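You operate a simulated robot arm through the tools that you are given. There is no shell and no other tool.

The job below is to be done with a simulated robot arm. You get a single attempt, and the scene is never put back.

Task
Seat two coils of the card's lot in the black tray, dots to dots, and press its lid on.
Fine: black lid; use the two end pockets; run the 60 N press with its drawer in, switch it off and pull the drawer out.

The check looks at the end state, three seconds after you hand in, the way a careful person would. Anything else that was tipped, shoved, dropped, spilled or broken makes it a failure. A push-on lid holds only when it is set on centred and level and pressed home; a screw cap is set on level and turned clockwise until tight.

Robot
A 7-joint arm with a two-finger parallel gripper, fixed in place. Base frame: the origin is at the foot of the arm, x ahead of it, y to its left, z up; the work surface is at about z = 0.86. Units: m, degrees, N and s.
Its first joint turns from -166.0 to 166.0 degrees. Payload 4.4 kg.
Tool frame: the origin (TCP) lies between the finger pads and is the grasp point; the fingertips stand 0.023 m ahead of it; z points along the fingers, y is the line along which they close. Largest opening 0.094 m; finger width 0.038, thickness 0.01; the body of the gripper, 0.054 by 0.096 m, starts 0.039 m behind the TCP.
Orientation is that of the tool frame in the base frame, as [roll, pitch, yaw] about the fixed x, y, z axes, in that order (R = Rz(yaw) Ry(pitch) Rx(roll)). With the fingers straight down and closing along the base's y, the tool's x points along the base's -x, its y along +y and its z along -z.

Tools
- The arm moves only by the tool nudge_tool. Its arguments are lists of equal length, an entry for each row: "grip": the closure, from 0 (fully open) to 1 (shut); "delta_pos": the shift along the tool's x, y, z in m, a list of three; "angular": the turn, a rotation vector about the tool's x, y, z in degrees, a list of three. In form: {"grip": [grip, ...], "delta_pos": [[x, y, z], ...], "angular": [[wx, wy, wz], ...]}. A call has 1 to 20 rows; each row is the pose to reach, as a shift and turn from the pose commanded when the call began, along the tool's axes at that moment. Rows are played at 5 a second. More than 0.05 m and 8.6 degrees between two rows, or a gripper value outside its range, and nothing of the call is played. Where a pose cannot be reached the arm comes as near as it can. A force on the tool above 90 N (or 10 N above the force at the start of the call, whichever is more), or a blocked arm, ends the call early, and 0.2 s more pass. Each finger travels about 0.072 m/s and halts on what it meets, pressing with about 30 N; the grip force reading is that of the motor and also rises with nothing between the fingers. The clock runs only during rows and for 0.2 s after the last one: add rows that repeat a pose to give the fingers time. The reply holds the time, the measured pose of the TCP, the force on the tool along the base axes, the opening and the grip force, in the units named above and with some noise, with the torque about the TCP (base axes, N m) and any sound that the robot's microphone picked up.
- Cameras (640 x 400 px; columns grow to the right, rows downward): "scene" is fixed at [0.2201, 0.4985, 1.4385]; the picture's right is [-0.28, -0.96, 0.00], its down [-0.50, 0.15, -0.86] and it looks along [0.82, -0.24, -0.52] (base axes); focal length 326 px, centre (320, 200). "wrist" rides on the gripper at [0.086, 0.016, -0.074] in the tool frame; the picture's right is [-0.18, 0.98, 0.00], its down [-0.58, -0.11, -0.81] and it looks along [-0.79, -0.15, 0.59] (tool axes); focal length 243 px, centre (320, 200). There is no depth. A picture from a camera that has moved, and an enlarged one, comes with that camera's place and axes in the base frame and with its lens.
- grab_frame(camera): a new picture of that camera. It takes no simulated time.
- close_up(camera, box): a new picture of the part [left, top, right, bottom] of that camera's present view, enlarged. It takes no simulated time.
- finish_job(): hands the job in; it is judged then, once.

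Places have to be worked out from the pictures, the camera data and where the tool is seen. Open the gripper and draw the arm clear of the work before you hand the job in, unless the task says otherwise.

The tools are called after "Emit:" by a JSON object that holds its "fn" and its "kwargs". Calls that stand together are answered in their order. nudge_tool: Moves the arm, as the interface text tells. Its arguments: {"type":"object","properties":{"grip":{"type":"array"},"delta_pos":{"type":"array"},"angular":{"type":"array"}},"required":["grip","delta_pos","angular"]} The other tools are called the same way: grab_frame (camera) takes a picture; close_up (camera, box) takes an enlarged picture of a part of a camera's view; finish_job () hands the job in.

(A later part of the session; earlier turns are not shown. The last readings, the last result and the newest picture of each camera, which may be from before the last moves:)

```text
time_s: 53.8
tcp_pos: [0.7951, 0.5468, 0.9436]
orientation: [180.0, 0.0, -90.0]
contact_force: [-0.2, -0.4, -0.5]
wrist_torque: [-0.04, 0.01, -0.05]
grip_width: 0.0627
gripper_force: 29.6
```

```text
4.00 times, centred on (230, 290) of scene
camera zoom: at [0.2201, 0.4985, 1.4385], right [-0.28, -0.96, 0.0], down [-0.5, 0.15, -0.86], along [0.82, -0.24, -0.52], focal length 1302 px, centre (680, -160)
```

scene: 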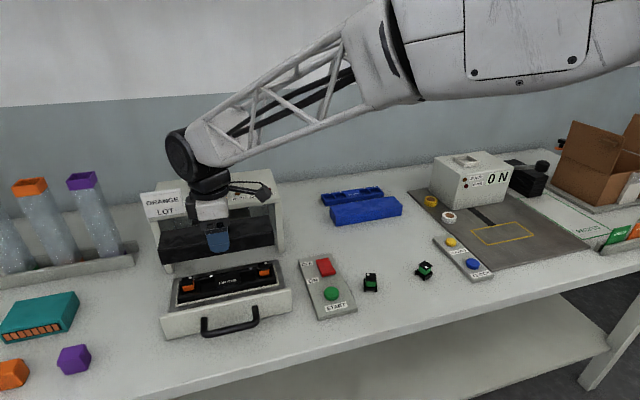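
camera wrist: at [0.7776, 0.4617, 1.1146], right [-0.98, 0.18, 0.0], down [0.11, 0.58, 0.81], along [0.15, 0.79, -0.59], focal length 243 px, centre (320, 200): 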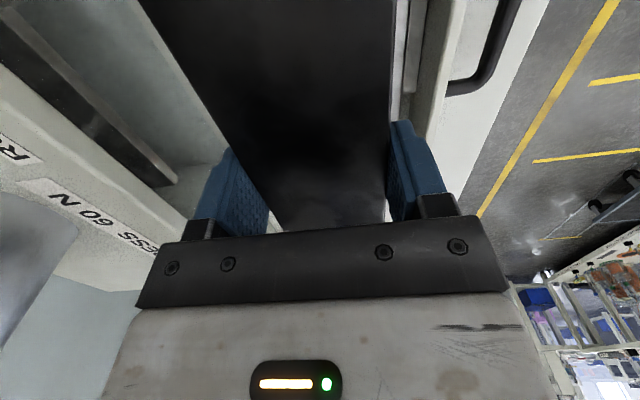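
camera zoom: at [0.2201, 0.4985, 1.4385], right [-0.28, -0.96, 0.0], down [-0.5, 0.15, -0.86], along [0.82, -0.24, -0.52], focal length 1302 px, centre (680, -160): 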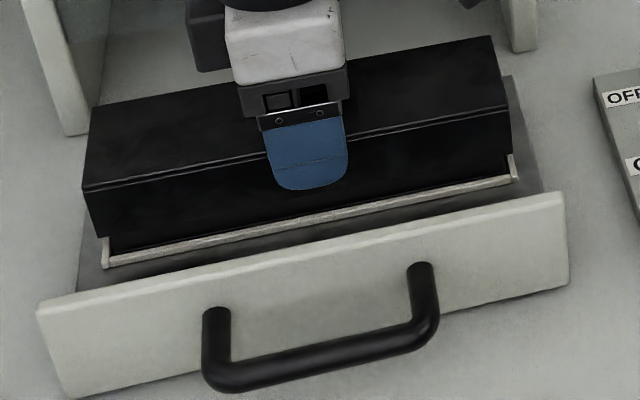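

Emit:
{"fn": "nudge_tool", "kwargs": {"grip": [0.7, 0.7, 0.7, 0.7], "delta_pos": [[0, 0, 0.001], [0, 0, 0.002], [0, 0, 0.003], [0, 0, 0.003]], "angular": [[0, 0, 0], [0, 0, 0], [0, 0, 0], [0, 0, 0]]}}

Emit:
{"fn": "close_up", "kwargs": {"camera": "scene", "box": [160, 275, 224, 315]}}

Emit:
{"fn": "close_up", "kwargs": {"camera": "scene", "box": [240, 255, 304, 295]}}

```text
time_s: 54.8
tcp_pos: [0.7947, 0.5472, 0.9394]
orientation: [179.9, 0.0, -90.0]
contact_force: [0.3, 0.3, -0.2]
wrist_torque: [-0.03, -0.02, 0.0]
grip_width: 0.0626
gripper_force: 30.4
```

```text
10.00 times, centred on (192, 295) of scene
camera zoom: at [0.2201, 0.4985, 1.4385], right [-0.28, -0.96, 0.0], down [-0.5, 0.15, -0.86], along [0.82, -0.24, -0.52], focal length 3255 px, centre (1600, -750)
```

zoom: 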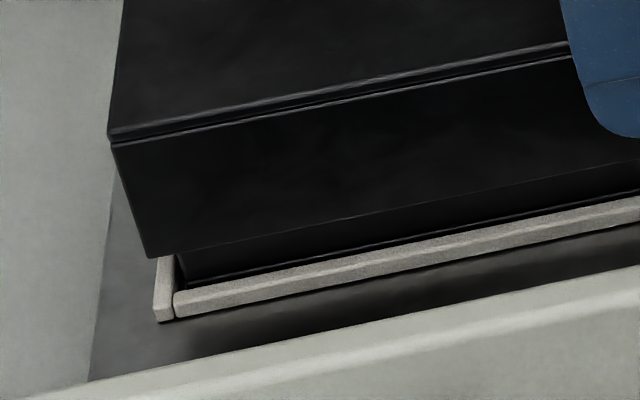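

```text
10.00 times, centred on (272, 275) of scene
camera zoom: at [0.2201, 0.4985, 1.4385], right [-0.28, -0.96, 0.0], down [-0.5, 0.15, -0.86], along [0.82, -0.24, -0.52], focal length 3255 px, centre (800, -550)
```

zoom: 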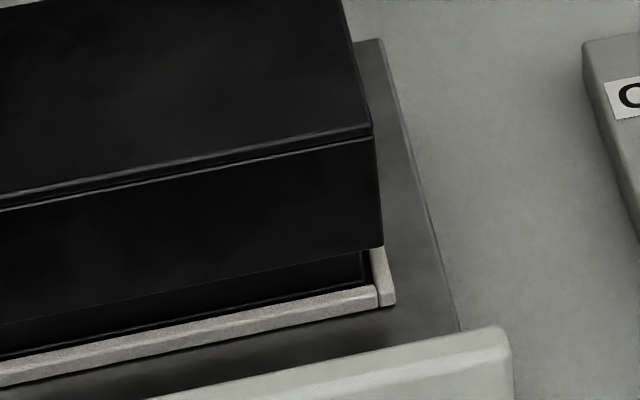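

In the scene camera both lid and tray centre at y ≈ 0.548, with equal overhang, and the lid's lower edge is at rim level. I continue down in 1 mm steps.

Emit:
{"fn": "nudge_tool", "kwargs": {"grip": [0.7, 0.7, 0.7], "delta_pos": [[0, 0, 0.001], [0, 0, 0.002], [0, 0, 0.002]], "angular": [[0, 0, 0], [0, 0, 0], [0, 0, 0]]}}

```text
time_s: 55.6
tcp_pos: [0.7947, 0.5477, 0.9371]
orientation: [-179.9, 0.1, -90.1]
contact_force: [-0.9, -0.4, -0.9]
wrist_torque: [0.0, -0.02, -0.02]
grip_width: 0.0624
gripper_force: 30.1
```

Emit:
{"fn": "nudge_tool", "kwargs": {"grip": [0.7, 0.7, 0.7], "delta_pos": [[0, 0, 0.001], [0, 0, 0.002], [0, 0, 0.002]], "angular": [[0, 0, 0], [0, 0, 0], [0, 0, 0]]}}

Emit:
{"fn": "close_up", "kwargs": {"camera": "scene", "box": [160, 275, 224, 315]}}

Emit:
{"fn": "close_up", "kwargs": {"camera": "scene", "box": [240, 255, 304, 295]}}

```text
time_s: 56.4
tcp_pos: [0.7943, 0.5487, 0.9357]
orientation: [179.8, 0.0, -90.0]
contact_force: [0.4, -0.3, -0.9]
wrist_torque: [-0.02, 0.01, -0.01]
grip_width: 0.0623
gripper_force: 30.5
```

```text
10.00 times, centred on (192, 295) of scene
camera zoom: at [0.2201, 0.4985, 1.4385], right [-0.28, -0.96, 0.0], down [-0.5, 0.15, -0.86], along [0.82, -0.24, -0.52], focal length 3255 px, centre (1600, -750)
```

zoom: 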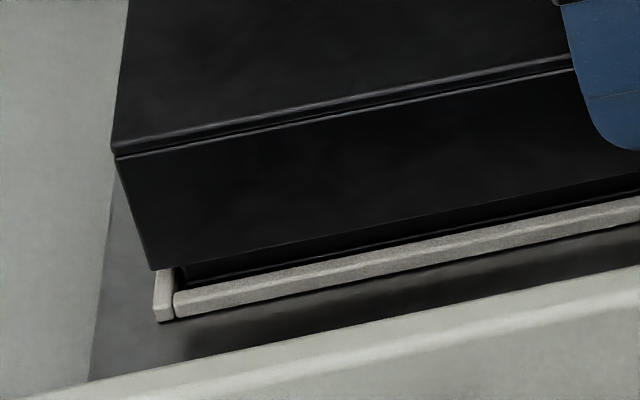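

```text
10.00 times, centred on (272, 275) of scene
camera zoom: at [0.2201, 0.4985, 1.4385], right [-0.28, -0.96, 0.0], down [-0.5, 0.15, -0.86], along [0.82, -0.24, -0.52], focal length 3255 px, centre (800, -550)
```

zoom: 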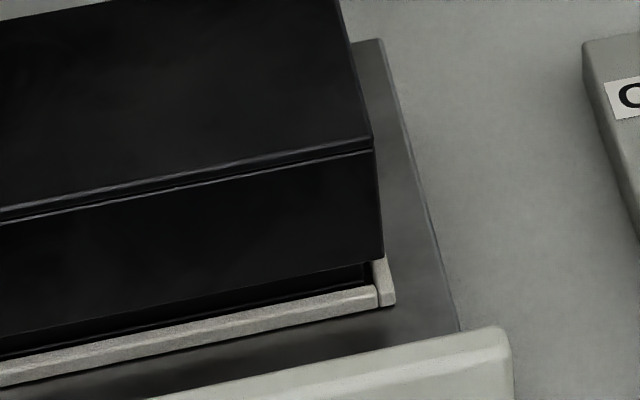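

The lid has passed over the tray rim without contact, so it fits around the tray. I keep lowering gently until it meets resistance.

Emit:
{"fn": "nudge_tool", "kwargs": {"grip": [0.7, 0.7, 0.7], "delta_pos": [[0, 0, 0.001], [0, 0, 0.002], [0, 0, 0.002]], "angular": [[0, 0, 0], [0, 0, 0], [0, 0, 0]]}}

```text
time_s: 57.2
tcp_pos: [0.7948, 0.5482, 0.9343]
orientation: [-179.9, 0.0, -90.0]
contact_force: [0.7, -0.3, -0.5]
wrist_torque: [0.0, 0.0, 0.01]
grip_width: 0.0626
gripper_force: 30.6
```

Emit:
{"fn": "nudge_tool", "kwargs": {"grip": [0.7, 0.7, 0.7], "delta_pos": [[0, 0, 0.0007], [0, 0, 0.0015], [0, 0, 0.0015]], "angular": [[0, 0, 0], [0, 0, 0], [0, 0, 0]]}}

```text
time_s: 58.0
tcp_pos: [0.7941, 0.5458, 0.931]
orientation: [180.0, 0.0, -90.1]
contact_force: [0.5, -0.4, -0.9]
wrist_torque: [-0.04, 0.0, 0.01]
grip_width: 0.0626
gripper_force: 30.0
```

Emit:
{"fn": "close_up", "kwargs": {"camera": "scene", "box": [160, 275, 224, 315]}}

Emit:
{"fn": "close_up", "kwargs": {"camera": "scene", "box": [240, 255, 304, 295]}}

Emit:
{"fn": "grab_frame", "kwargs": {"camera": "wrist"}}

```text
10.00 times, centred on (192, 295) of scene
camera zoom: at [0.2201, 0.4985, 1.4385], right [-0.28, -0.96, 0.0], down [-0.5, 0.15, -0.86], along [0.82, -0.24, -0.52], focal length 3255 px, centre (1600, -750)
```

zoom: 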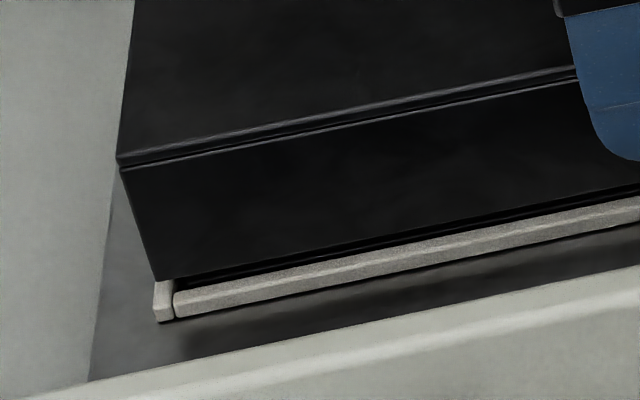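

```text
10.00 times, centred on (272, 275) of scene
camera zoom: at [0.2201, 0.4985, 1.4385], right [-0.28, -0.96, 0.0], down [-0.5, 0.15, -0.86], along [0.82, -0.24, -0.52], focal length 3255 px, centre (800, -550)
```

zoom: 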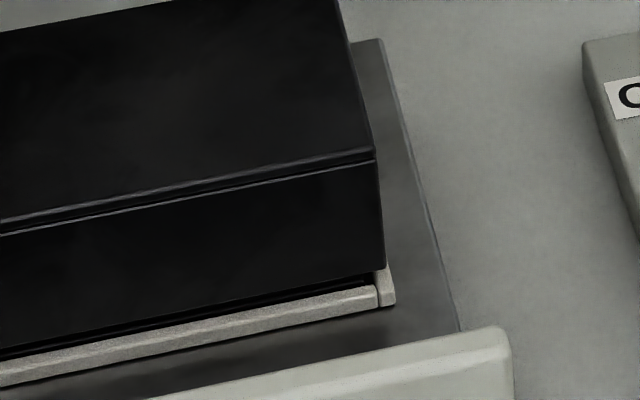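

```text
taken
camera wrist: at [0.7779, 0.4601, 1.0069], right [-0.98, 0.18, 0.0], down [0.11, 0.58, 0.81], along [0.15, 0.79, -0.59], focal length 243 px, centre (320, 200)
```

wrist: 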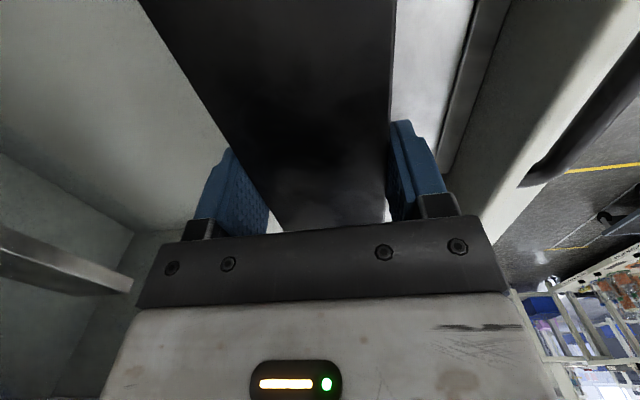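

Emit:
{"fn": "nudge_tool", "kwargs": {"grip": [0.7, 0.7, 0.7], "delta_pos": [[0, 0, 0.0007], [0, 0, 0.0015], [0, 0, 0.0015]], "angular": [[0, 0, 0], [0, 0, 0], [0, 0, 0]]}}

```text
time_s: 58.8
tcp_pos: [0.7954, 0.5469, 0.9295]
orientation: [180.0, -0.1, -90.0]
contact_force: [0.0, 0.1, -0.7]
wrist_torque: [-0.02, 0.01, 0.02]
grip_width: 0.0625
gripper_force: 29.6
```

Emit:
{"fn": "nudge_tool", "kwargs": {"grip": [0.7, 0.7, 0.7], "delta_pos": [[0, 0, 0.0007], [0, 0, 0.0015], [0, 0, 0.0015]], "angular": [[0, 0, 0], [0, 0, 0], [0, 0, 0]]}}

```text
time_s: 59.6
tcp_pos: [0.7941, 0.5467, 0.9286]
orientation: [179.9, 0.1, -90.0]
contact_force: [-0.8, 0.1, -0.4]
wrist_torque: [0.01, -0.02, 0.0]
grip_width: 0.0623
gripper_force: 30.1
```

Emit:
{"fn": "close_up", "kwargs": {"camera": "scene", "box": [160, 280, 208, 310]}}

Emit:
{"fn": "close_up", "kwargs": {"camera": "scene", "box": [250, 255, 298, 285]}}

```text
13.33 times, centred on (184, 295) of scene
camera zoom: at [0.2201, 0.4985, 1.4385], right [-0.28, -0.96, 0.0], down [-0.5, 0.15, -0.86], along [0.82, -0.24, -0.52], focal length 4340 px, centre (2133, -1067)
```

zoom: 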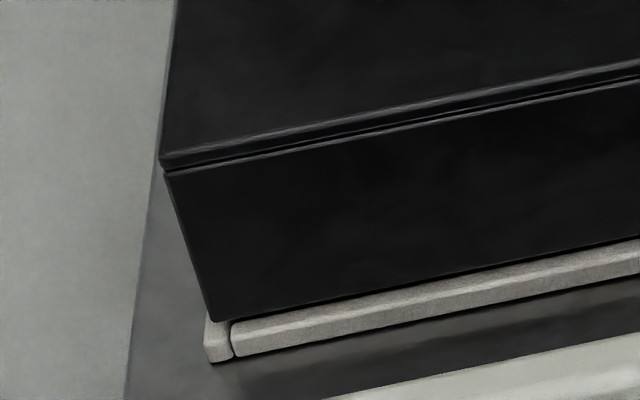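

```text
13.33 times, centred on (274, 270) of scene
camera zoom: at [0.2201, 0.4985, 1.4385], right [-0.28, -0.96, 0.0], down [-0.5, 0.15, -0.86], along [0.82, -0.24, -0.52], focal length 4340 px, centre (933, -733)
```

zoom: 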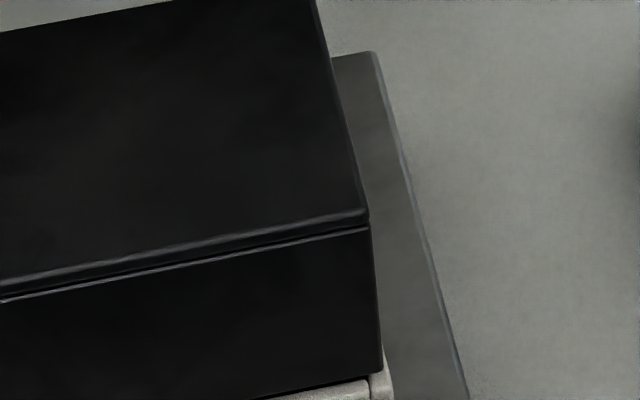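

Emit:
{"fn": "nudge_tool", "kwargs": {"grip": [0.7, 0.7, 0.7], "delta_pos": [[0, 0, 0.0005], [0, 0, 0.001], [0, 0, 0.001]], "angular": [[0, 0, 0], [0, 0, 0], [0, 0, 0]]}}

```text
time_s: 60.4
tcp_pos: [0.794, 0.5473, 0.927]
orientation: [180.0, 0.0, -90.0]
contact_force: [0.3, 0.4, -0.5]
wrist_torque: [-0.01, 0.01, 0.0]
grip_width: 0.0624
gripper_force: 29.6
```

Emit:
{"fn": "nudge_tool", "kwargs": {"grip": [0.7, 0.7, 0.7], "delta_pos": [[0, 0, 0.0005], [0, 0, 0.001], [0, 0, 0.001]], "angular": [[0, 0, 0], [0, 0, 0], [0, 0, 0]]}}

```text
time_s: 61.2
tcp_pos: [0.7949, 0.5477, 0.9277]
orientation: [180.0, 0.0, -90.0]
contact_force: [0.4, -1.0, 6.7]
wrist_torque: [-0.05, 0.07, 0.0]
grip_width: 0.0624
gripper_force: 30.0
```

First contact comes at 6.7 N, so the lid is sitting on the tray, level and centred. I open the fingers and retreat straight up.

Emit:
{"fn": "nudge_tool", "kwargs": {"grip": [0.3, 0.2, 0.15, 0.15, 0.15, 0.15, 0.15, 0.15], "delta_pos": [[0, 0, 0], [0, 0, 0], [0, 0, 0], [0, 0, 0], [0, 0, -0.01], [0, 0, -0.04], [0, 0, -0.08], [0, 0, -0.12]], "angular": [[0, 0, 0], [0, 0, 0], [0, 0, 0], [0, 0, 0], [0, 0, 0], [0, 0, 0], [0, 0, 0], [0, 0, 0]]}}

Emit:
{"fn": "grab_frame", "kwargs": {"camera": "scene"}}

Emit:
{"fn": "close_up", "kwargs": {"camera": "scene", "box": [150, 240, 310, 340]}}

Emit:
{"fn": "grab_frame", "kwargs": {"camera": "wrist"}}

```text
time_s: 63.0
tcp_pos: [0.7943, 0.5464, 1.0461]
orientation: [179.8, 0.0, -90.0]
contact_force: [-0.4, 0.1, 0.0]
wrist_torque: [0.01, 0.01, 0.0]
grip_width: 0.0801
gripper_force: 0.0
```

```text
taken
```

scene: 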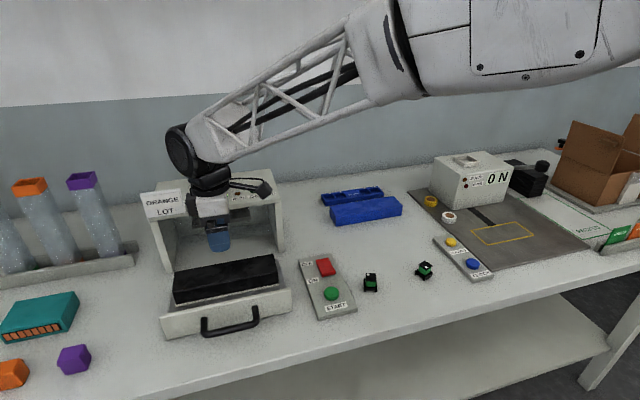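

```text
4.00 times, centred on (230, 290) of scene
camera zoom: at [0.2201, 0.4985, 1.4385], right [-0.28, -0.96, 0.0], down [-0.5, 0.15, -0.86], along [0.82, -0.24, -0.52], focal length 1302 px, centre (680, -160)
```

zoom: 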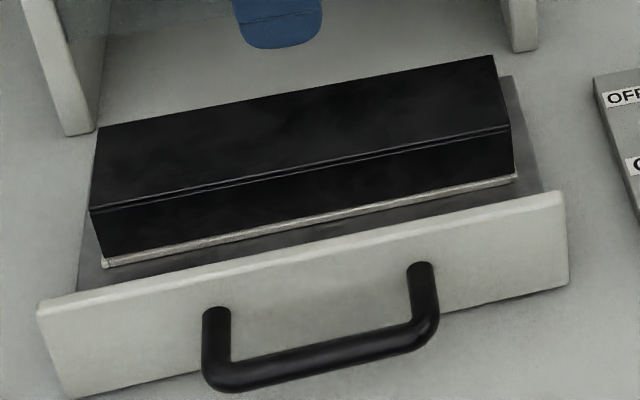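

```text
taken
camera wrist: at [0.7777, 0.4596, 1.1218], right [-0.98, 0.18, 0.0], down [0.11, 0.58, 0.81], along [0.15, 0.79, -0.59], focal length 243 px, centre (320, 200)
```

wrist: 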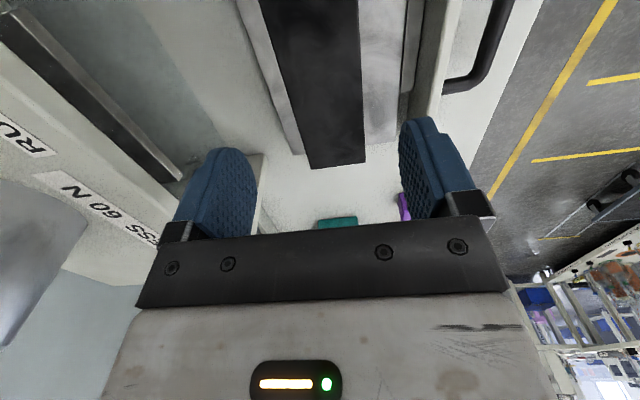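

The lid sits level and centred on the tray. Now I close the gripper and move in front of the drawer, turning back to yaw 180°, to look at the handle and the control box.

Emit:
{"fn": "nudge_tool", "kwargs": {"grip": [0.15, 0.15, 0.15, 0.15, 0.15, 0.15, 0.15, 0.15, 0.15, 0.15, 0.15, 0.15, 0.15], "delta_pos": [[0, 0.0145, -0.0135], [0, 0.0291, -0.0135], [-0.001, 0.0436, -0.0135], [-0.001, 0.0582, -0.0135], [-0.001, 0.0727, -0.0135], [-0.002, 0.0873, -0.0135], [-0.002, 0.1018, -0.0135], [-0.002, 0.1163, -0.0135], [-0.003, 0.1309, -0.0135], [-0.003, 0.1454, -0.0135], [-0.003, 0.16, -0.0135], [-0.003, 0.1745, -0.0135], [-0.003, 0.1745, -0.0135]], "angular": [[0, 0, 7.5], [0, 0, 15], [0, 0, 22.5], [0, 0, 30], [0, 0, 37.5], [0, 0, 45], [0, 0, 52.5], [0, 0, 60], [0, 0, 67.5], [0, 0, 75], [0, 0, 82.5], [0, 0, 90], [0, 0, 90]]}}

Emit:
{"fn": "grab_frame", "kwargs": {"camera": "wrist"}}

Emit:
{"fn": "close_up", "kwargs": {"camera": "wrist", "box": [200, 0, 440, 150]}}

Emit:
{"fn": "grab_frame", "kwargs": {"camera": "scene"}}

```text
time_s: 65.8
tcp_pos: [0.6205, 0.5511, 1.0607]
orientation: [179.9, 0.0, 179.9]
contact_force: [0.2, 0.6, 0.1]
wrist_torque: [-0.03, -0.02, 0.01]
grip_width: 0.0799
gripper_force: 0.1
```

```text
taken
camera wrist: at [0.533, 0.5658, 1.1349], right [0.19, 0.98, 0.0], down [0.58, -0.11, 0.81], along [0.79, -0.15, -0.59], focal length 243 px, centre (320, 200)
```

wrist: 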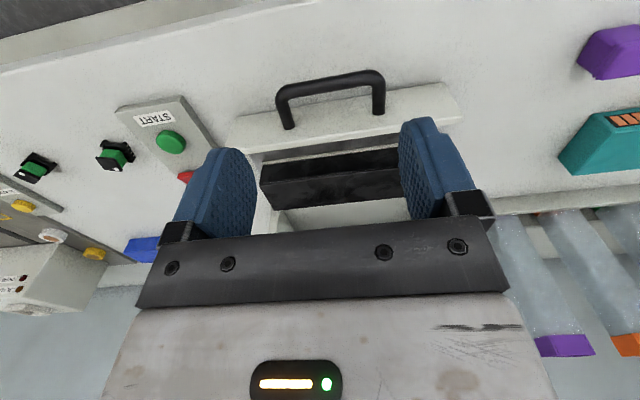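

```text
2.67 times, centred on (320, 75) of wrist
camera zoom: at [0.533, 0.5658, 1.1349], right [0.19, 0.98, 0.0], down [0.58, -0.11, 0.81], along [0.79, -0.15, -0.59], focal length 647 px, centre (320, 533)
```

zoom: 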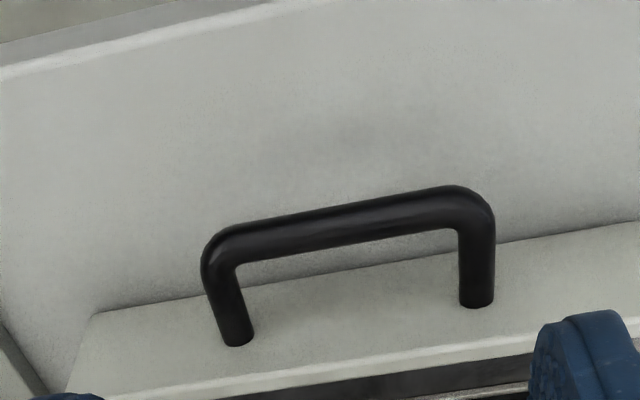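

```text
taken
```

scene: 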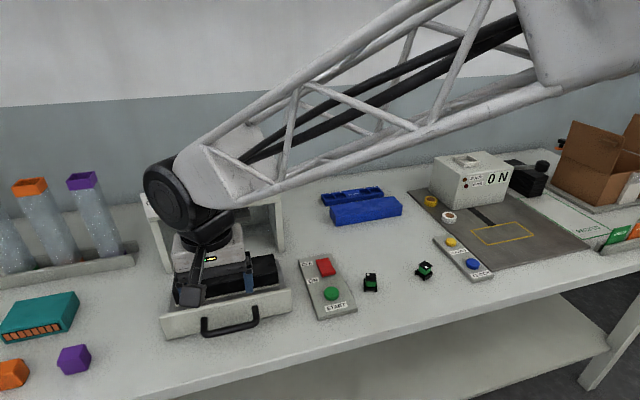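

The handle bar lies at about x 0.659, z 0.90, between legs at y 0.50 and 0.60, with a 37 mm gap to the drawer front. I close the fingers and lower them in front of the bar, ready to push.

Emit:
{"fn": "nudge_tool", "kwargs": {"grip": [0.4, 0.7, 1, 1, 1, 1, 1], "delta_pos": [[0.006, -0.001, 0], [0.006, -0.001, 0.03], [0.006, -0.001, 0.06], [0.006, -0.001, 0.1], [0.006, -0.001, 0.14], [0.006, -0.001, 0.1555], [0.006, -0.001, 0.1555]], "angular": [[0, 0, 0], [0, 0, 0], [0, 0, 0], [0, 0, 0], [0, 0, 0], [0, 0, 0], [0, 0, 0]]}}

Emit:
{"fn": "grab_frame", "kwargs": {"camera": "wrist"}}

Emit:
{"fn": "close_up", "kwargs": {"camera": "scene", "box": [150, 240, 310, 340]}}

```text
time_s: 67.4
tcp_pos: [0.6139, 0.5485, 0.9046]
orientation: [-180.0, -0.1, 180.0]
contact_force: [0.2, -0.3, 0.7]
wrist_torque: [-0.01, -0.05, -0.02]
grip_width: 0.0002
gripper_force: 30.0
```

```text
taken
camera wrist: at [0.5271, 0.5639, 0.9795], right [0.18, 0.98, 0.0], down [0.58, -0.11, 0.81], along [0.79, -0.15, -0.59], focal length 243 px, centre (320, 200)
```

wrist: 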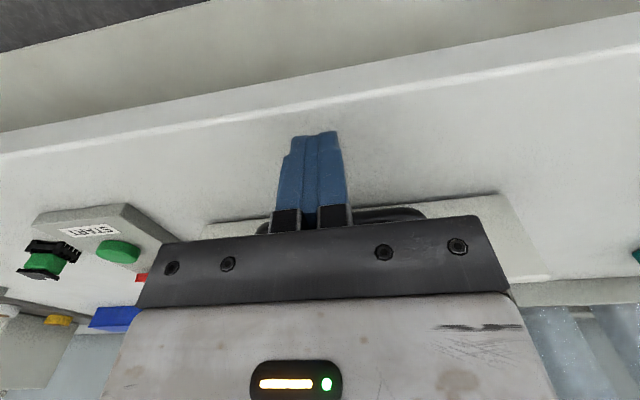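

```text
4.00 times, centred on (230, 290) of scene
camera zoom: at [0.2201, 0.4985, 1.4385], right [-0.28, -0.96, 0.0], down [-0.5, 0.15, -0.86], along [0.82, -0.24, -0.52], focal length 1302 px, centre (680, -160)
```

zoom: 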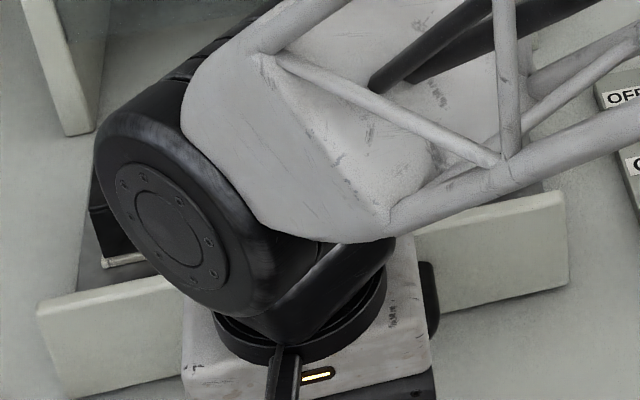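

The closed fingers are in front of the bar. I push toward +x at moderate speed for 0.16 m of tool travel, well short of the expected end stop.

Emit:
{"fn": "nudge_tool", "kwargs": {"grip": [1, 1, 1, 1, 1, 1, 1, 1, 1, 1, 1, 1, 1, 1, 1, 1], "delta_pos": [[-0.006, 0, 0], [-0.012, 0, 0], [-0.018, 0, 0], [-0.024, 0, 0], [-0.032, 0, 0], [-0.042, 0, 0], [-0.054, 0, 0], [-0.066, 0, 0], [-0.078, 0, 0], [-0.09, 0, 0], [-0.102, 0, 0], [-0.114, 0, 0], [-0.126, 0, 0], [-0.138, 0, 0], [-0.15, 0, 0], [-0.16, 0, 0]], "angular": [[0, 0, 0], [0, 0, 0], [0, 0, 0], [0, 0, 0], [0, 0, 0], [0, 0, 0], [0, 0, 0], [0, 0, 0], [0, 0, 0], [0, 0, 0], [0, 0, 0], [0, 0, 0], [0, 0, 0], [0, 0, 0], [0, 0, 0], [0, 0, 0]]}}

Emit:
{"fn": "grab_frame", "kwargs": {"camera": "scene"}}

Emit:
{"fn": "grab_frame", "kwargs": {"camera": "wrist"}}

```text
time_s: 70.8
tcp_pos: [0.774, 0.55, 0.9045]
orientation: [-180.0, -0.1, 180.0]
contact_force: [-0.2, 0.0, 0.4]
wrist_torque: [-0.02, 0.0, 0.02]
grip_width: 0.0001
gripper_force: 29.6
```

```text
taken
```

scene: 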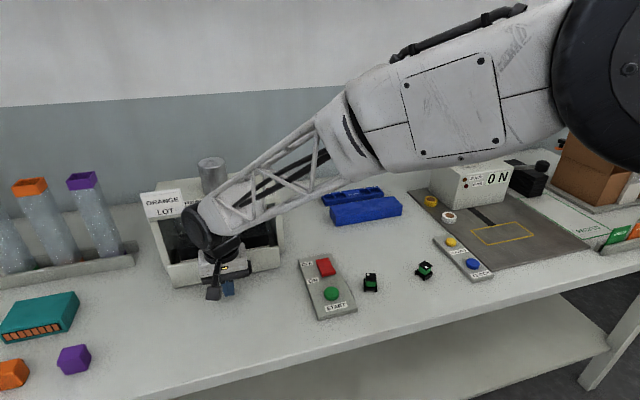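

```text
taken
camera wrist: at [0.6873, 0.5646, 0.9794], right [0.18, 0.98, 0.0], down [0.58, -0.11, 0.81], along [0.79, -0.15, -0.59], focal length 243 px, centre (320, 200)
```

wrist: 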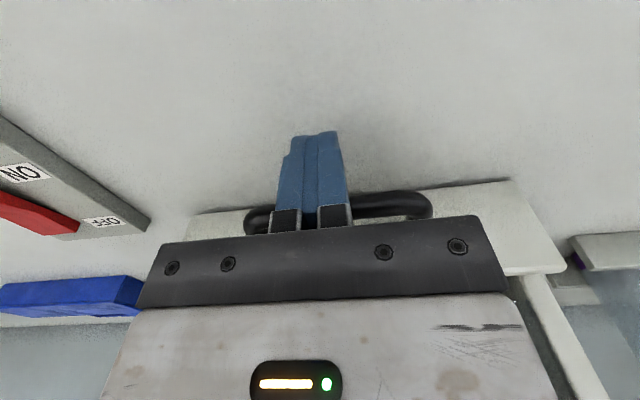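

The drawer is moving freely. I continue with smaller steps.

Emit:
{"fn": "nudge_tool", "kwargs": {"grip": [1, 1, 1, 1, 1, 1, 1, 1], "delta_pos": [[-0.005, 0, 0], [-0.01, 0, 0], [-0.015, 0, 0], [-0.02, 0, 0], [-0.025, 0, 0], [-0.03, 0, 0], [-0.035, 0, 0], [-0.035, 0, 0]], "angular": [[0, 0, 0], [0, 0, 0], [0, 0, 0], [0, 0, 0], [0, 0, 0], [0, 0, 0], [0, 0, 0], [0, 0, 0]]}}

Emit:
{"fn": "close_up", "kwargs": {"camera": "scene", "box": [130, 180, 306, 290]}}

Emit:
{"fn": "grab_frame", "kwargs": {"camera": "wrist"}}

```text
time_s: 72.6
tcp_pos: [0.8101, 0.5498, 0.9052]
orientation: [-179.9, 0.0, 180.0]
contact_force: [-1.3, 0.9, 0.0]
wrist_torque: [-0.02, -0.04, 0.01]
grip_width: 0.0
gripper_force: 29.7
```

```text
3.64 times, centred on (218, 235) of scene
camera zoom: at [0.2201, 0.4985, 1.4385], right [-0.28, -0.96, 0.0], down [-0.5, 0.15, -0.86], along [0.82, -0.24, -0.52], focal length 1184 px, centre (691, 73)
```

zoom: 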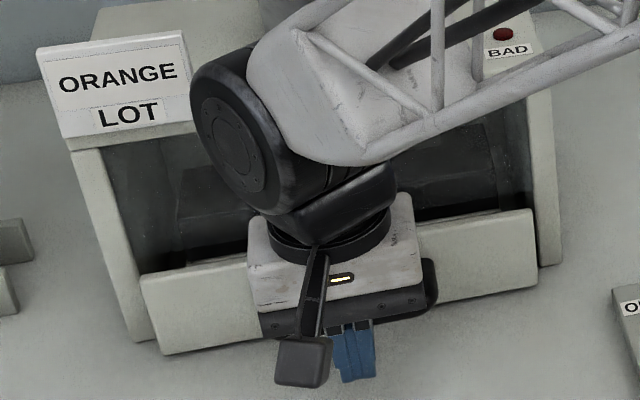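

```text
taken
camera wrist: at [0.7224, 0.5651, 0.9801], right [0.18, 0.98, 0.0], down [0.58, -0.11, 0.81], along [0.79, -0.15, -0.59], focal length 243 px, centre (320, 200)
```

wrist: 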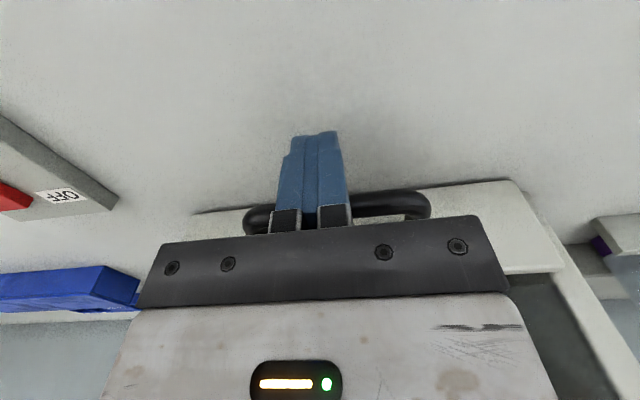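

The drawer front is now close to the press legs. I continue in 2 mm steps to feel the end stop.

Emit:
{"fn": "nudge_tool", "kwargs": {"grip": [1, 1, 1, 1], "delta_pos": [[-0.002, 0, 0], [-0.004, 0, 0], [-0.006, 0, 0], [-0.006, 0, 0]], "angular": [[0, 0, 0], [0, 0, 0], [0, 0, 0], [0, 0, 0]]}}

Emit:
{"fn": "close_up", "kwargs": {"camera": "scene", "box": [150, 230, 294, 320]}}

```text
time_s: 73.6
tcp_pos: [0.8156, 0.5491, 0.9048]
orientation: [180.0, 0.0, 180.0]
contact_force: [-0.7, 0.4, 0.4]
wrist_torque: [0.02, -0.04, 0.02]
grip_width: 0.0002
gripper_force: 30.3
```

```text
4.44 times, centred on (222, 275) of scene
camera zoom: at [0.2201, 0.4985, 1.4385], right [-0.28, -0.96, 0.0], down [-0.5, 0.15, -0.86], along [0.82, -0.24, -0.52], focal length 1447 px, centre (756, -133)
```

zoom: 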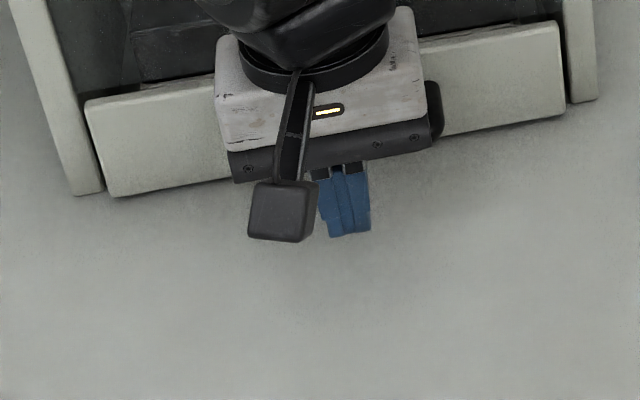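

Emit:
{"fn": "nudge_tool", "kwargs": {"grip": [1, 1, 1, 1], "delta_pos": [[-0.002, 0, 0], [-0.004, 0, 0], [-0.006, 0, 0], [-0.006, 0, 0]], "angular": [[0, 0, 0], [0, 0, 0], [0, 0, 0], [0, 0, 0]]}}

Emit:
{"fn": "close_up", "kwargs": {"camera": "scene", "box": [140, 190, 300, 290]}}

```text
time_s: 74.6
tcp_pos: [0.8215, 0.5495, 0.904]
orientation: [-180.0, -0.1, 179.9]
contact_force: [-8.0, -3.1, 2.1]
wrist_torque: [0.0, 0.0, -0.02]
grip_width: 0.0001
gripper_force: 30.2
```

```text
4.00 times, centred on (220, 240) of scene
camera zoom: at [0.2201, 0.4985, 1.4385], right [-0.28, -0.96, 0.0], down [-0.5, 0.15, -0.86], along [0.82, -0.24, -0.52], focal length 1302 px, centre (720, 40)
```

zoom: 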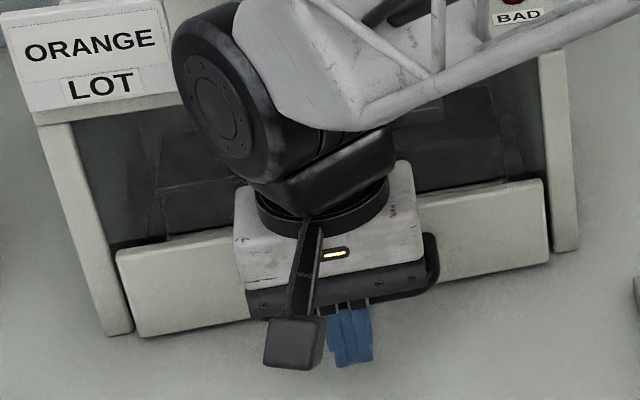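

A resistance of 8 N appears. I advance another 1 mm to see whether this is the hard end stop.

Emit:
{"fn": "nudge_tool", "kwargs": {"grip": [1, 1, 1], "delta_pos": [[-0.0005, 0, 0], [-0.001, 0, 0], [-0.001, 0, 0]], "angular": [[0, 0, 0], [0, 0, 0], [0, 0, 0]]}}

```text
time_s: 75.4
tcp_pos: [0.8226, 0.5504, 0.9045]
orientation: [179.9, -0.2, -180.0]
contact_force: [-42.5, -10.7, 7.2]
wrist_torque: [-0.02, -0.07, -0.23]
grip_width: 0.0002
gripper_force: 30.2
```

The force jumps to 42 N for 1 mm, so that is the hard stop and the drawer is fully in. I back off and rise clear of the handle.

Emit:
{"fn": "nudge_tool", "kwargs": {"grip": [1, 1, 1, 1, 1, 1, 1, 1], "delta_pos": [[0.004, 0, 0], [0.02, 0, 0], [0.05, 0, 0], [0.08, 0, -0.02], [0.11, 0, -0.06], [0.13, 0, -0.1], [0.14, 0, -0.14], [0.14, 0, -0.14]], "angular": [[0, 0, 0], [0, 0, 0], [0, 0, 0], [0, 0, 0], [0, 0, 0], [0, 0, 0], [0, 0, 0], [0, 0, 0]]}}

Emit:
{"fn": "grab_frame", "kwargs": {"camera": "wrist"}}

Emit:
{"fn": "grab_frame", "kwargs": {"camera": "scene"}}

Emit:
{"fn": "close_up", "kwargs": {"camera": "scene", "box": [280, 245, 376, 305]}}

```text
time_s: 77.2
tcp_pos: [0.6819, 0.5483, 1.045]
orientation: [-180.0, 0.0, 179.9]
contact_force: [-0.3, 0.5, 0.2]
wrist_torque: [0.01, 0.0, 0.0]
grip_width: 0.0
gripper_force: 30.2
```

```text
taken
camera wrist: at [0.5953, 0.564, 1.1203], right [0.18, 0.98, 0.0], down [0.58, -0.11, 0.81], along [0.79, -0.15, -0.59], focal length 243 px, centre (320, 200)
```

wrist: 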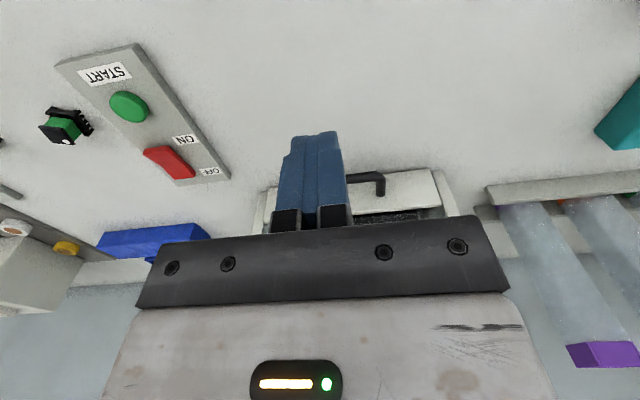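

```text
taken
```

scene: 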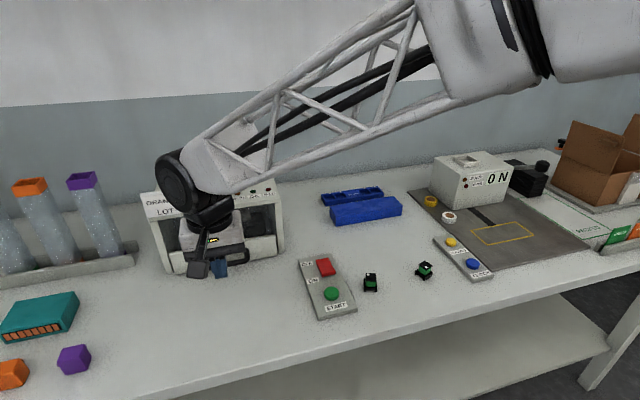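

```text
6.67 times, centred on (328, 275) of scene
camera zoom: at [0.2201, 0.4985, 1.4385], right [-0.28, -0.96, 0.0], down [-0.5, 0.15, -0.86], along [0.82, -0.24, -0.52], focal length 2170 px, centre (267, -300)
```

zoom: 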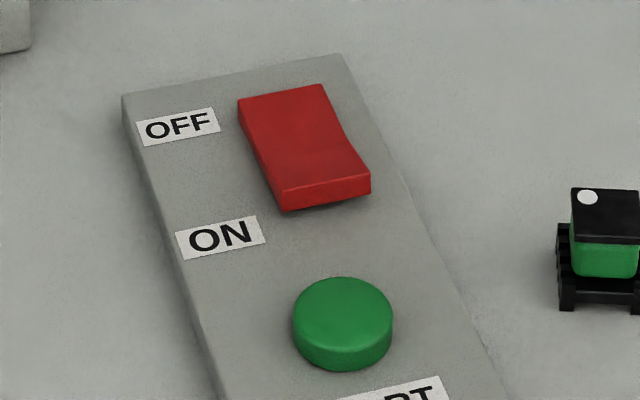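

The rocker's ON (near) end stands proud, so the switch is currently OFF. I move above the control box with the fingers closed and turn the tool so the narrow side of the fingers lies along x.

Emit:
{"fn": "nudge_tool", "kwargs": {"grip": [1, 1, 1, 1, 1, 1, 1, 1, 1, 1, 1, 1, 1, 1], "delta_pos": [[-0.0078, -0.0194, 0], [-0.0156, -0.0388, 0], [-0.0234, -0.0581, 0], [-0.0312, -0.0775, 0], [-0.039, -0.0969, 0], [-0.0469, -0.1163, 0], [-0.0547, -0.1356, 0], [-0.0625, -0.155, 0.01], [-0.0703, -0.1744, 0.02], [-0.0781, -0.1938, 0.03], [-0.0859, -0.2131, 0.05], [-0.0937, -0.2325, 0.065], [-0.0937, -0.2325, 0.075], [-0.0937, -0.2325, 0.075]], "angular": [[0, 0, -7.5], [0, 0, -15], [0, 0, -22.5], [0, 0, -30], [0, 0, -37.5], [0, 0, -45], [0, 0, -52.5], [0, 0, -60], [0, 0, -67.5], [0, 0, -75], [0, 0, -82.5], [0, 0, -90], [0, 0, -90], [0, 0, -90]]}}

Emit:
{"fn": "grab_frame", "kwargs": {"camera": "wrist"}}

Emit:
{"fn": "close_up", "kwargs": {"camera": "wrist", "box": [220, 40, 420, 165]}}

Emit:
{"fn": "close_up", "kwargs": {"camera": "scene", "box": [272, 220, 384, 290]}}

Emit:
{"fn": "close_up", "kwargs": {"camera": "scene", "box": [130, 170, 306, 280]}}

```text
time_s: 80.2
tcp_pos: [0.776, 0.3162, 0.971]
orientation: [-180.0, 0.0, -90.0]
contact_force: [-0.1, 0.0, -0.1]
wrist_torque: [0.01, -0.02, 0.02]
grip_width: 0.0
gripper_force: 30.2
```

```text
taken
camera wrist: at [0.7594, 0.2294, 1.0452], right [-0.98, 0.18, 0.0], down [0.11, 0.58, 0.81], along [0.15, 0.79, -0.59], focal length 243 px, centre (320, 200)
```

wrist: 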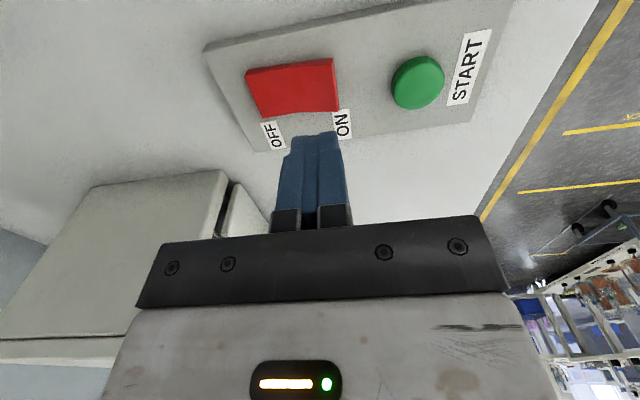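

```text
3.20 times, centred on (320, 102) of wrist
camera zoom: at [0.7594, 0.2294, 1.0452], right [-0.98, 0.18, 0.0], down [0.11, 0.58, 0.81], along [0.15, 0.79, -0.59], focal length 776 px, centre (320, 512)
```

zoom: 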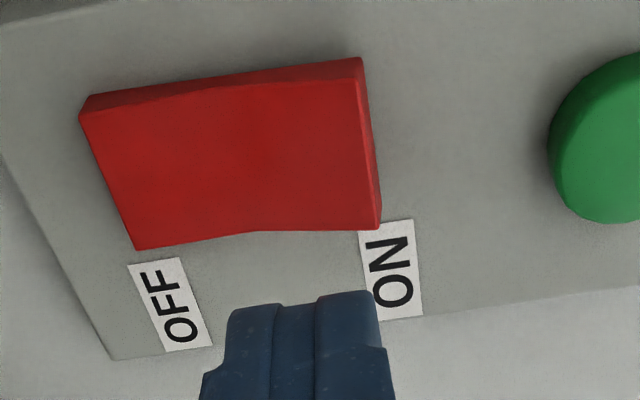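

```text
5.71 times, centred on (328, 255) of scene
camera zoom: at [0.2201, 0.4985, 1.4385], right [-0.28, -0.96, 0.0], down [-0.5, 0.15, -0.86], along [0.82, -0.24, -0.52], focal length 1860 px, centre (274, -114)
```

zoom: 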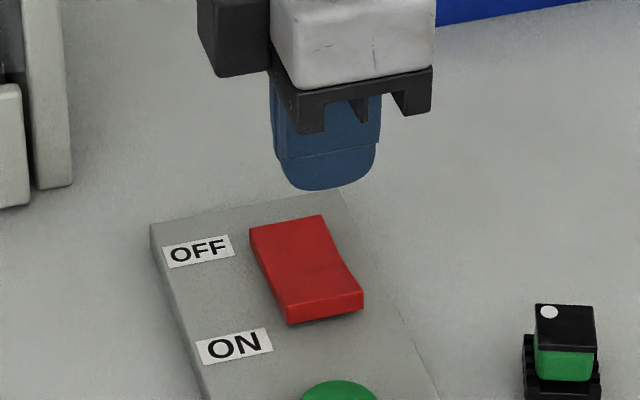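

```text
3.64 times, centred on (218, 225) of scene
camera zoom: at [0.2201, 0.4985, 1.4385], right [-0.28, -0.96, 0.0], down [-0.5, 0.15, -0.86], along [0.82, -0.24, -0.52], focal length 1184 px, centre (691, 109)
```

zoom: 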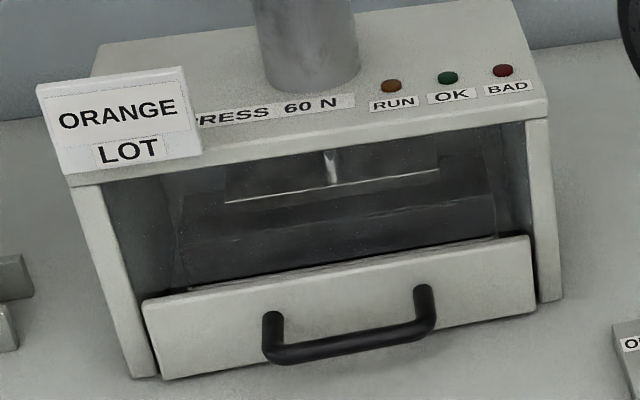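

The rocker spans x ≈ 0.767–0.827 at y ≈ 0.320. I position over the ON end at x ≈ 0.777 and descend to just above it.

Emit:
{"fn": "nudge_tool", "kwargs": {"grip": [1, 1, 1, 1, 1], "delta_pos": [[-0.003, 0, 0.015], [-0.003, 0, 0.03], [-0.003, 0, 0.045], [-0.003, 0, 0.054], [-0.003, 0, 0.054]], "angular": [[0, 0, 0], [0, 0, 0], [0, 0, 0], [0, 0, 0], [0, 0, 0]]}}

Emit:
{"fn": "close_up", "kwargs": {"camera": "wrist", "box": [220, 60, 420, 185]}}

Emit:
{"fn": "close_up", "kwargs": {"camera": "scene", "box": [288, 235, 384, 295]}}

```text
time_s: 81.4
tcp_pos: [0.7758, 0.3185, 0.9161]
orientation: [-180.0, 0.0, -90.0]
contact_force: [0.3, -0.1, -0.4]
wrist_torque: [-0.01, -0.03, -0.01]
grip_width: 0.0
gripper_force: 30.6
```

```text
3.20 times, centred on (320, 122) of wrist
camera zoom: at [0.7592, 0.2325, 0.991], right [-0.98, 0.18, 0.0], down [0.11, 0.58, 0.81], along [0.15, 0.79, -0.59], focal length 776 px, centre (320, 448)
```

zoom: 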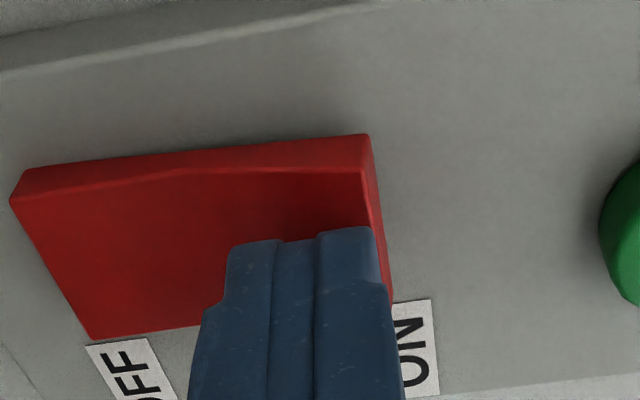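

```text
6.67 times, centred on (336, 265) of scene
camera zoom: at [0.2201, 0.4985, 1.4385], right [-0.28, -0.96, 0.0], down [-0.5, 0.15, -0.86], along [0.82, -0.24, -0.52], focal length 2170 px, centre (213, -233)
```

zoom: 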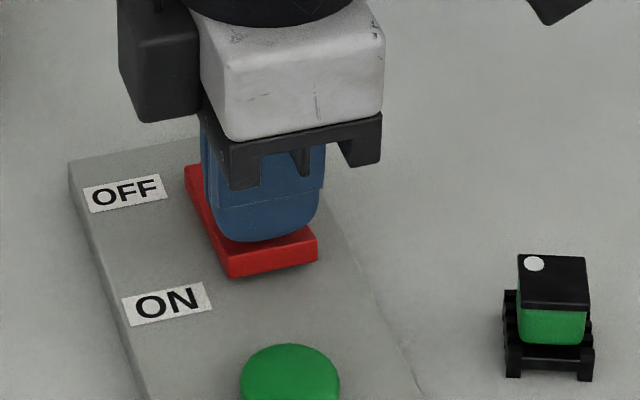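

The fingertip is directly over the ON half. I press down in small steps and watch the force and any sound.

Emit:
{"fn": "nudge_tool", "kwargs": {"grip": [1, 1, 1, 1, 1], "delta_pos": [[0, 0, 0.002], [0, 0, 0.004], [0, 0, 0.006], [0, 0, 0.008], [0, 0, 0.008]], "angular": [[0, 0, 0], [0, 0, 0], [0, 0, 0], [0, 0, 0], [0, 0, 0]]}}

```text
time_s: 82.6
tcp_pos: [0.7749, 0.3188, 0.9075]
orientation: [180.0, 0.0, -90.1]
contact_force: [-2.1, -1.1, 1.9]
wrist_torque: [-0.03, 0.0, -0.05]
grip_width: 0.0001
gripper_force: 30.2
```

Emit:
{"fn": "nudge_tool", "kwargs": {"grip": [1, 1, 1, 1], "delta_pos": [[0, 0, 0.0015], [0, 0, 0.003], [0, 0, 0.004], [0, 0, 0.004]], "angular": [[0, 0, 0], [0, 0, 0], [0, 0, 0], [0, 0, 0]]}}

Emit:
{"fn": "close_up", "kwargs": {"camera": "scene", "box": [288, 235, 384, 295]}}

Emit:
{"fn": "close_up", "kwargs": {"camera": "wrist", "box": [220, 60, 420, 185]}}

```text
time_s: 83.6
tcp_pos: [0.777, 0.3203, 0.9079]
orientation: [-179.7, 0.1, -90.0]
contact_force: [-41.6, -16.0, 72.2]
wrist_torque: [-0.56, 0.27, -0.25]
grip_width: 0.0
gripper_force: 30.0
```

```text
6.67 times, centred on (336, 265) of scene
camera zoom: at [0.2201, 0.4985, 1.4385], right [-0.28, -0.96, 0.0], down [-0.5, 0.15, -0.86], along [0.82, -0.24, -0.52], focal length 2170 px, centre (213, -233)
```

zoom: 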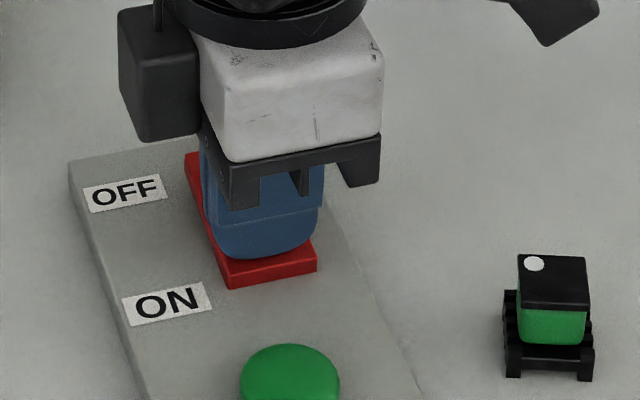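

```text
3.20 times, centred on (320, 122) of wrist
camera zoom: at [0.759, 0.2325, 0.9824], right [-0.98, 0.18, 0.0], down [0.11, 0.58, 0.81], along [0.15, 0.79, -0.59], focal length 776 px, centre (320, 448)
```

zoom: 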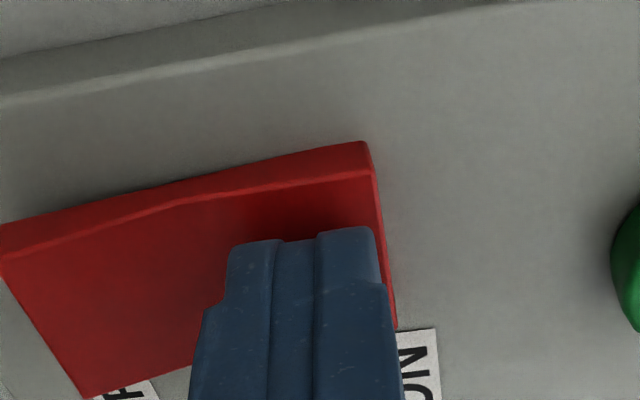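

The rocker has flipped, with the OFF end now raised, and the tool is pressing hard. I lift off immediately and check the switch and lamps.

Emit:
{"fn": "nudge_tool", "kwargs": {"grip": [1, 1, 1, 1], "delta_pos": [[0, 0, -0.006], [0, 0, -0.02], [0, 0, -0.045], [0, 0, -0.06]], "angular": [[0, 0, 0], [0, 0, 0], [0, 0, 0], [0, 0, 0]]}}

Emit:
{"fn": "close_up", "kwargs": {"camera": "scene", "box": [280, 245, 376, 305]}}

Emit:
{"fn": "grab_frame", "kwargs": {"camera": "wrist"}}

Emit:
{"fn": "close_up", "kwargs": {"camera": "scene", "box": [130, 170, 306, 280]}}

```text
time_s: 84.6
tcp_pos: [0.7761, 0.32, 0.963]
orientation: [-180.0, 0.0, -90.0]
contact_force: [0.4, 0.2, -0.9]
wrist_torque: [-0.01, 0.0, 0.02]
grip_width: 0.0
gripper_force: 29.8
```

```text
6.67 times, centred on (328, 275) of scene
camera zoom: at [0.2201, 0.4985, 1.4385], right [-0.28, -0.96, 0.0], down [-0.5, 0.15, -0.86], along [0.82, -0.24, -0.52], focal length 2170 px, centre (267, -300)
```

zoom: 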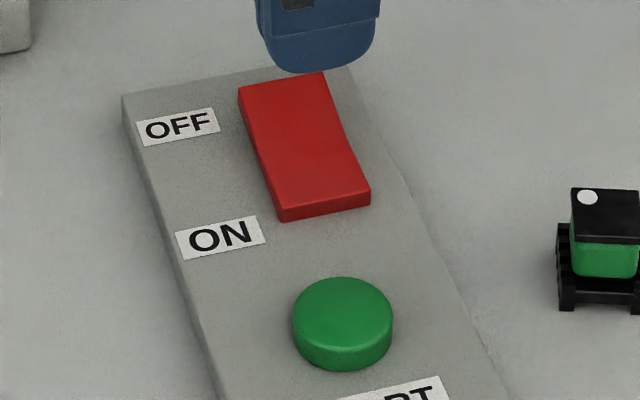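

```text
taken
camera wrist: at [0.759, 0.2329, 1.0387], right [-0.98, 0.18, 0.0], down [0.11, 0.58, 0.81], along [0.15, 0.79, -0.59], focal length 243 px, centre (320, 200)
```

wrist: 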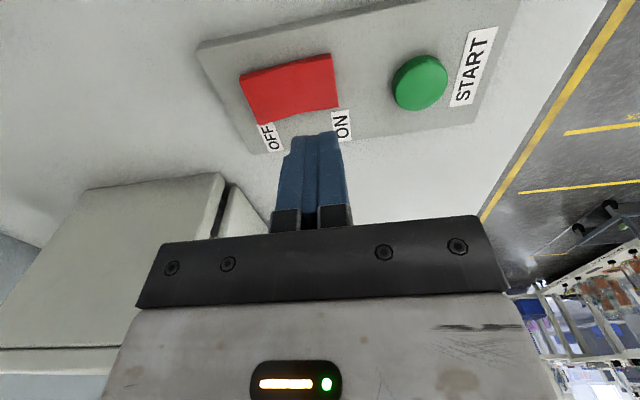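

```text
3.64 times, centred on (218, 225) of scene
camera zoom: at [0.2201, 0.4985, 1.4385], right [-0.28, -0.96, 0.0], down [-0.5, 0.15, -0.86], along [0.82, -0.24, -0.52], focal length 1184 px, centre (691, 109)
```

zoom: 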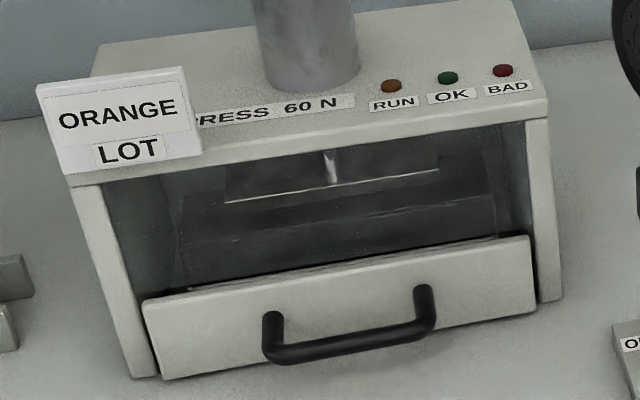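

The rocker is now ON. Next I move over the green START button at about (0.7105, 0.3275) and descend near its top.

Emit:
{"fn": "nudge_tool", "kwargs": {"grip": [1, 1, 1, 1, 1], "delta_pos": [[-0.0035, 0.033, 0], [-0.0075, 0.0656, 0], [-0.0075, 0.0656, 0.025], [-0.0075, 0.0656, 0.045], [-0.0075, 0.0656, 0.045]], "angular": [[0, 0, 0], [0, 0, 0], [0, 0, 0], [0, 0, 0], [0, 0, 0]]}}

Emit:
{"fn": "close_up", "kwargs": {"camera": "wrist", "box": [220, 60, 420, 185]}}

Emit:
{"fn": "close_up", "kwargs": {"camera": "scene", "box": [288, 255, 384, 315]}}

```text
time_s: 85.8
tcp_pos: [0.7098, 0.3264, 0.919]
orientation: [180.0, 0.0, -90.0]
contact_force: [-0.9, -0.1, 0.0]
wrist_torque: [0.0, 0.03, 0.03]
grip_width: 0.0
gripper_force: 30.6
```

```text
3.20 times, centred on (320, 122) of wrist
camera zoom: at [0.6938, 0.2395, 0.9938], right [-0.98, 0.18, 0.0], down [0.11, 0.58, 0.81], along [0.15, 0.79, -0.59], focal length 776 px, centre (320, 448)
```

zoom: 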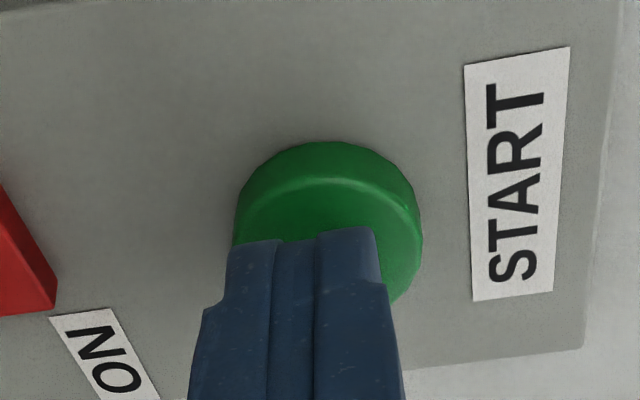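

```text
6.67 times, centred on (336, 285) of scene
camera zoom: at [0.2201, 0.4985, 1.4385], right [-0.28, -0.96, 0.0], down [-0.5, 0.15, -0.86], along [0.82, -0.24, -0.52], focal length 2170 px, centre (213, -367)
```

zoom: 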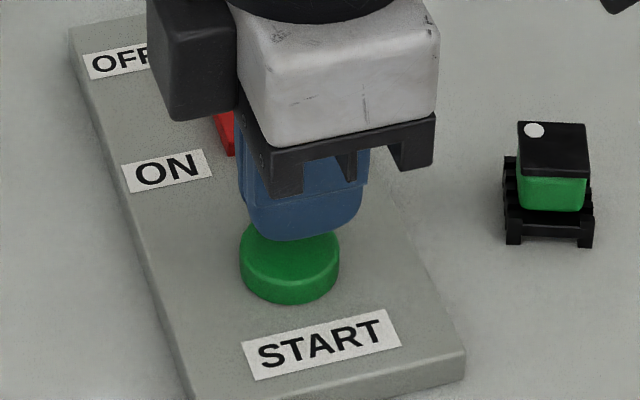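

The fingertip is over the START button. I press in small steps.

Emit:
{"fn": "nudge_tool", "kwargs": {"grip": [1, 1, 1, 1, 1, 1], "delta_pos": [[0, 0, 0.003], [0, 0, 0.006], [0, 0, 0.008], [0, 0, 0.01], [0, 0, 0.012], [0, 0, 0.012]], "angular": [[0, 0, 0], [0, 0, 0], [0, 0, 0], [0, 0, 0], [0, 0, 0], [0, 0, 0]]}}

```text
time_s: 87.2
tcp_pos: [0.7103, 0.3267, 0.9069]
orientation: [-180.0, 0.1, -90.0]
contact_force: [0.1, -0.1, 1.5]
wrist_torque: [0.02, -0.01, -0.01]
grip_width: 0.0001
gripper_force: 29.6
```

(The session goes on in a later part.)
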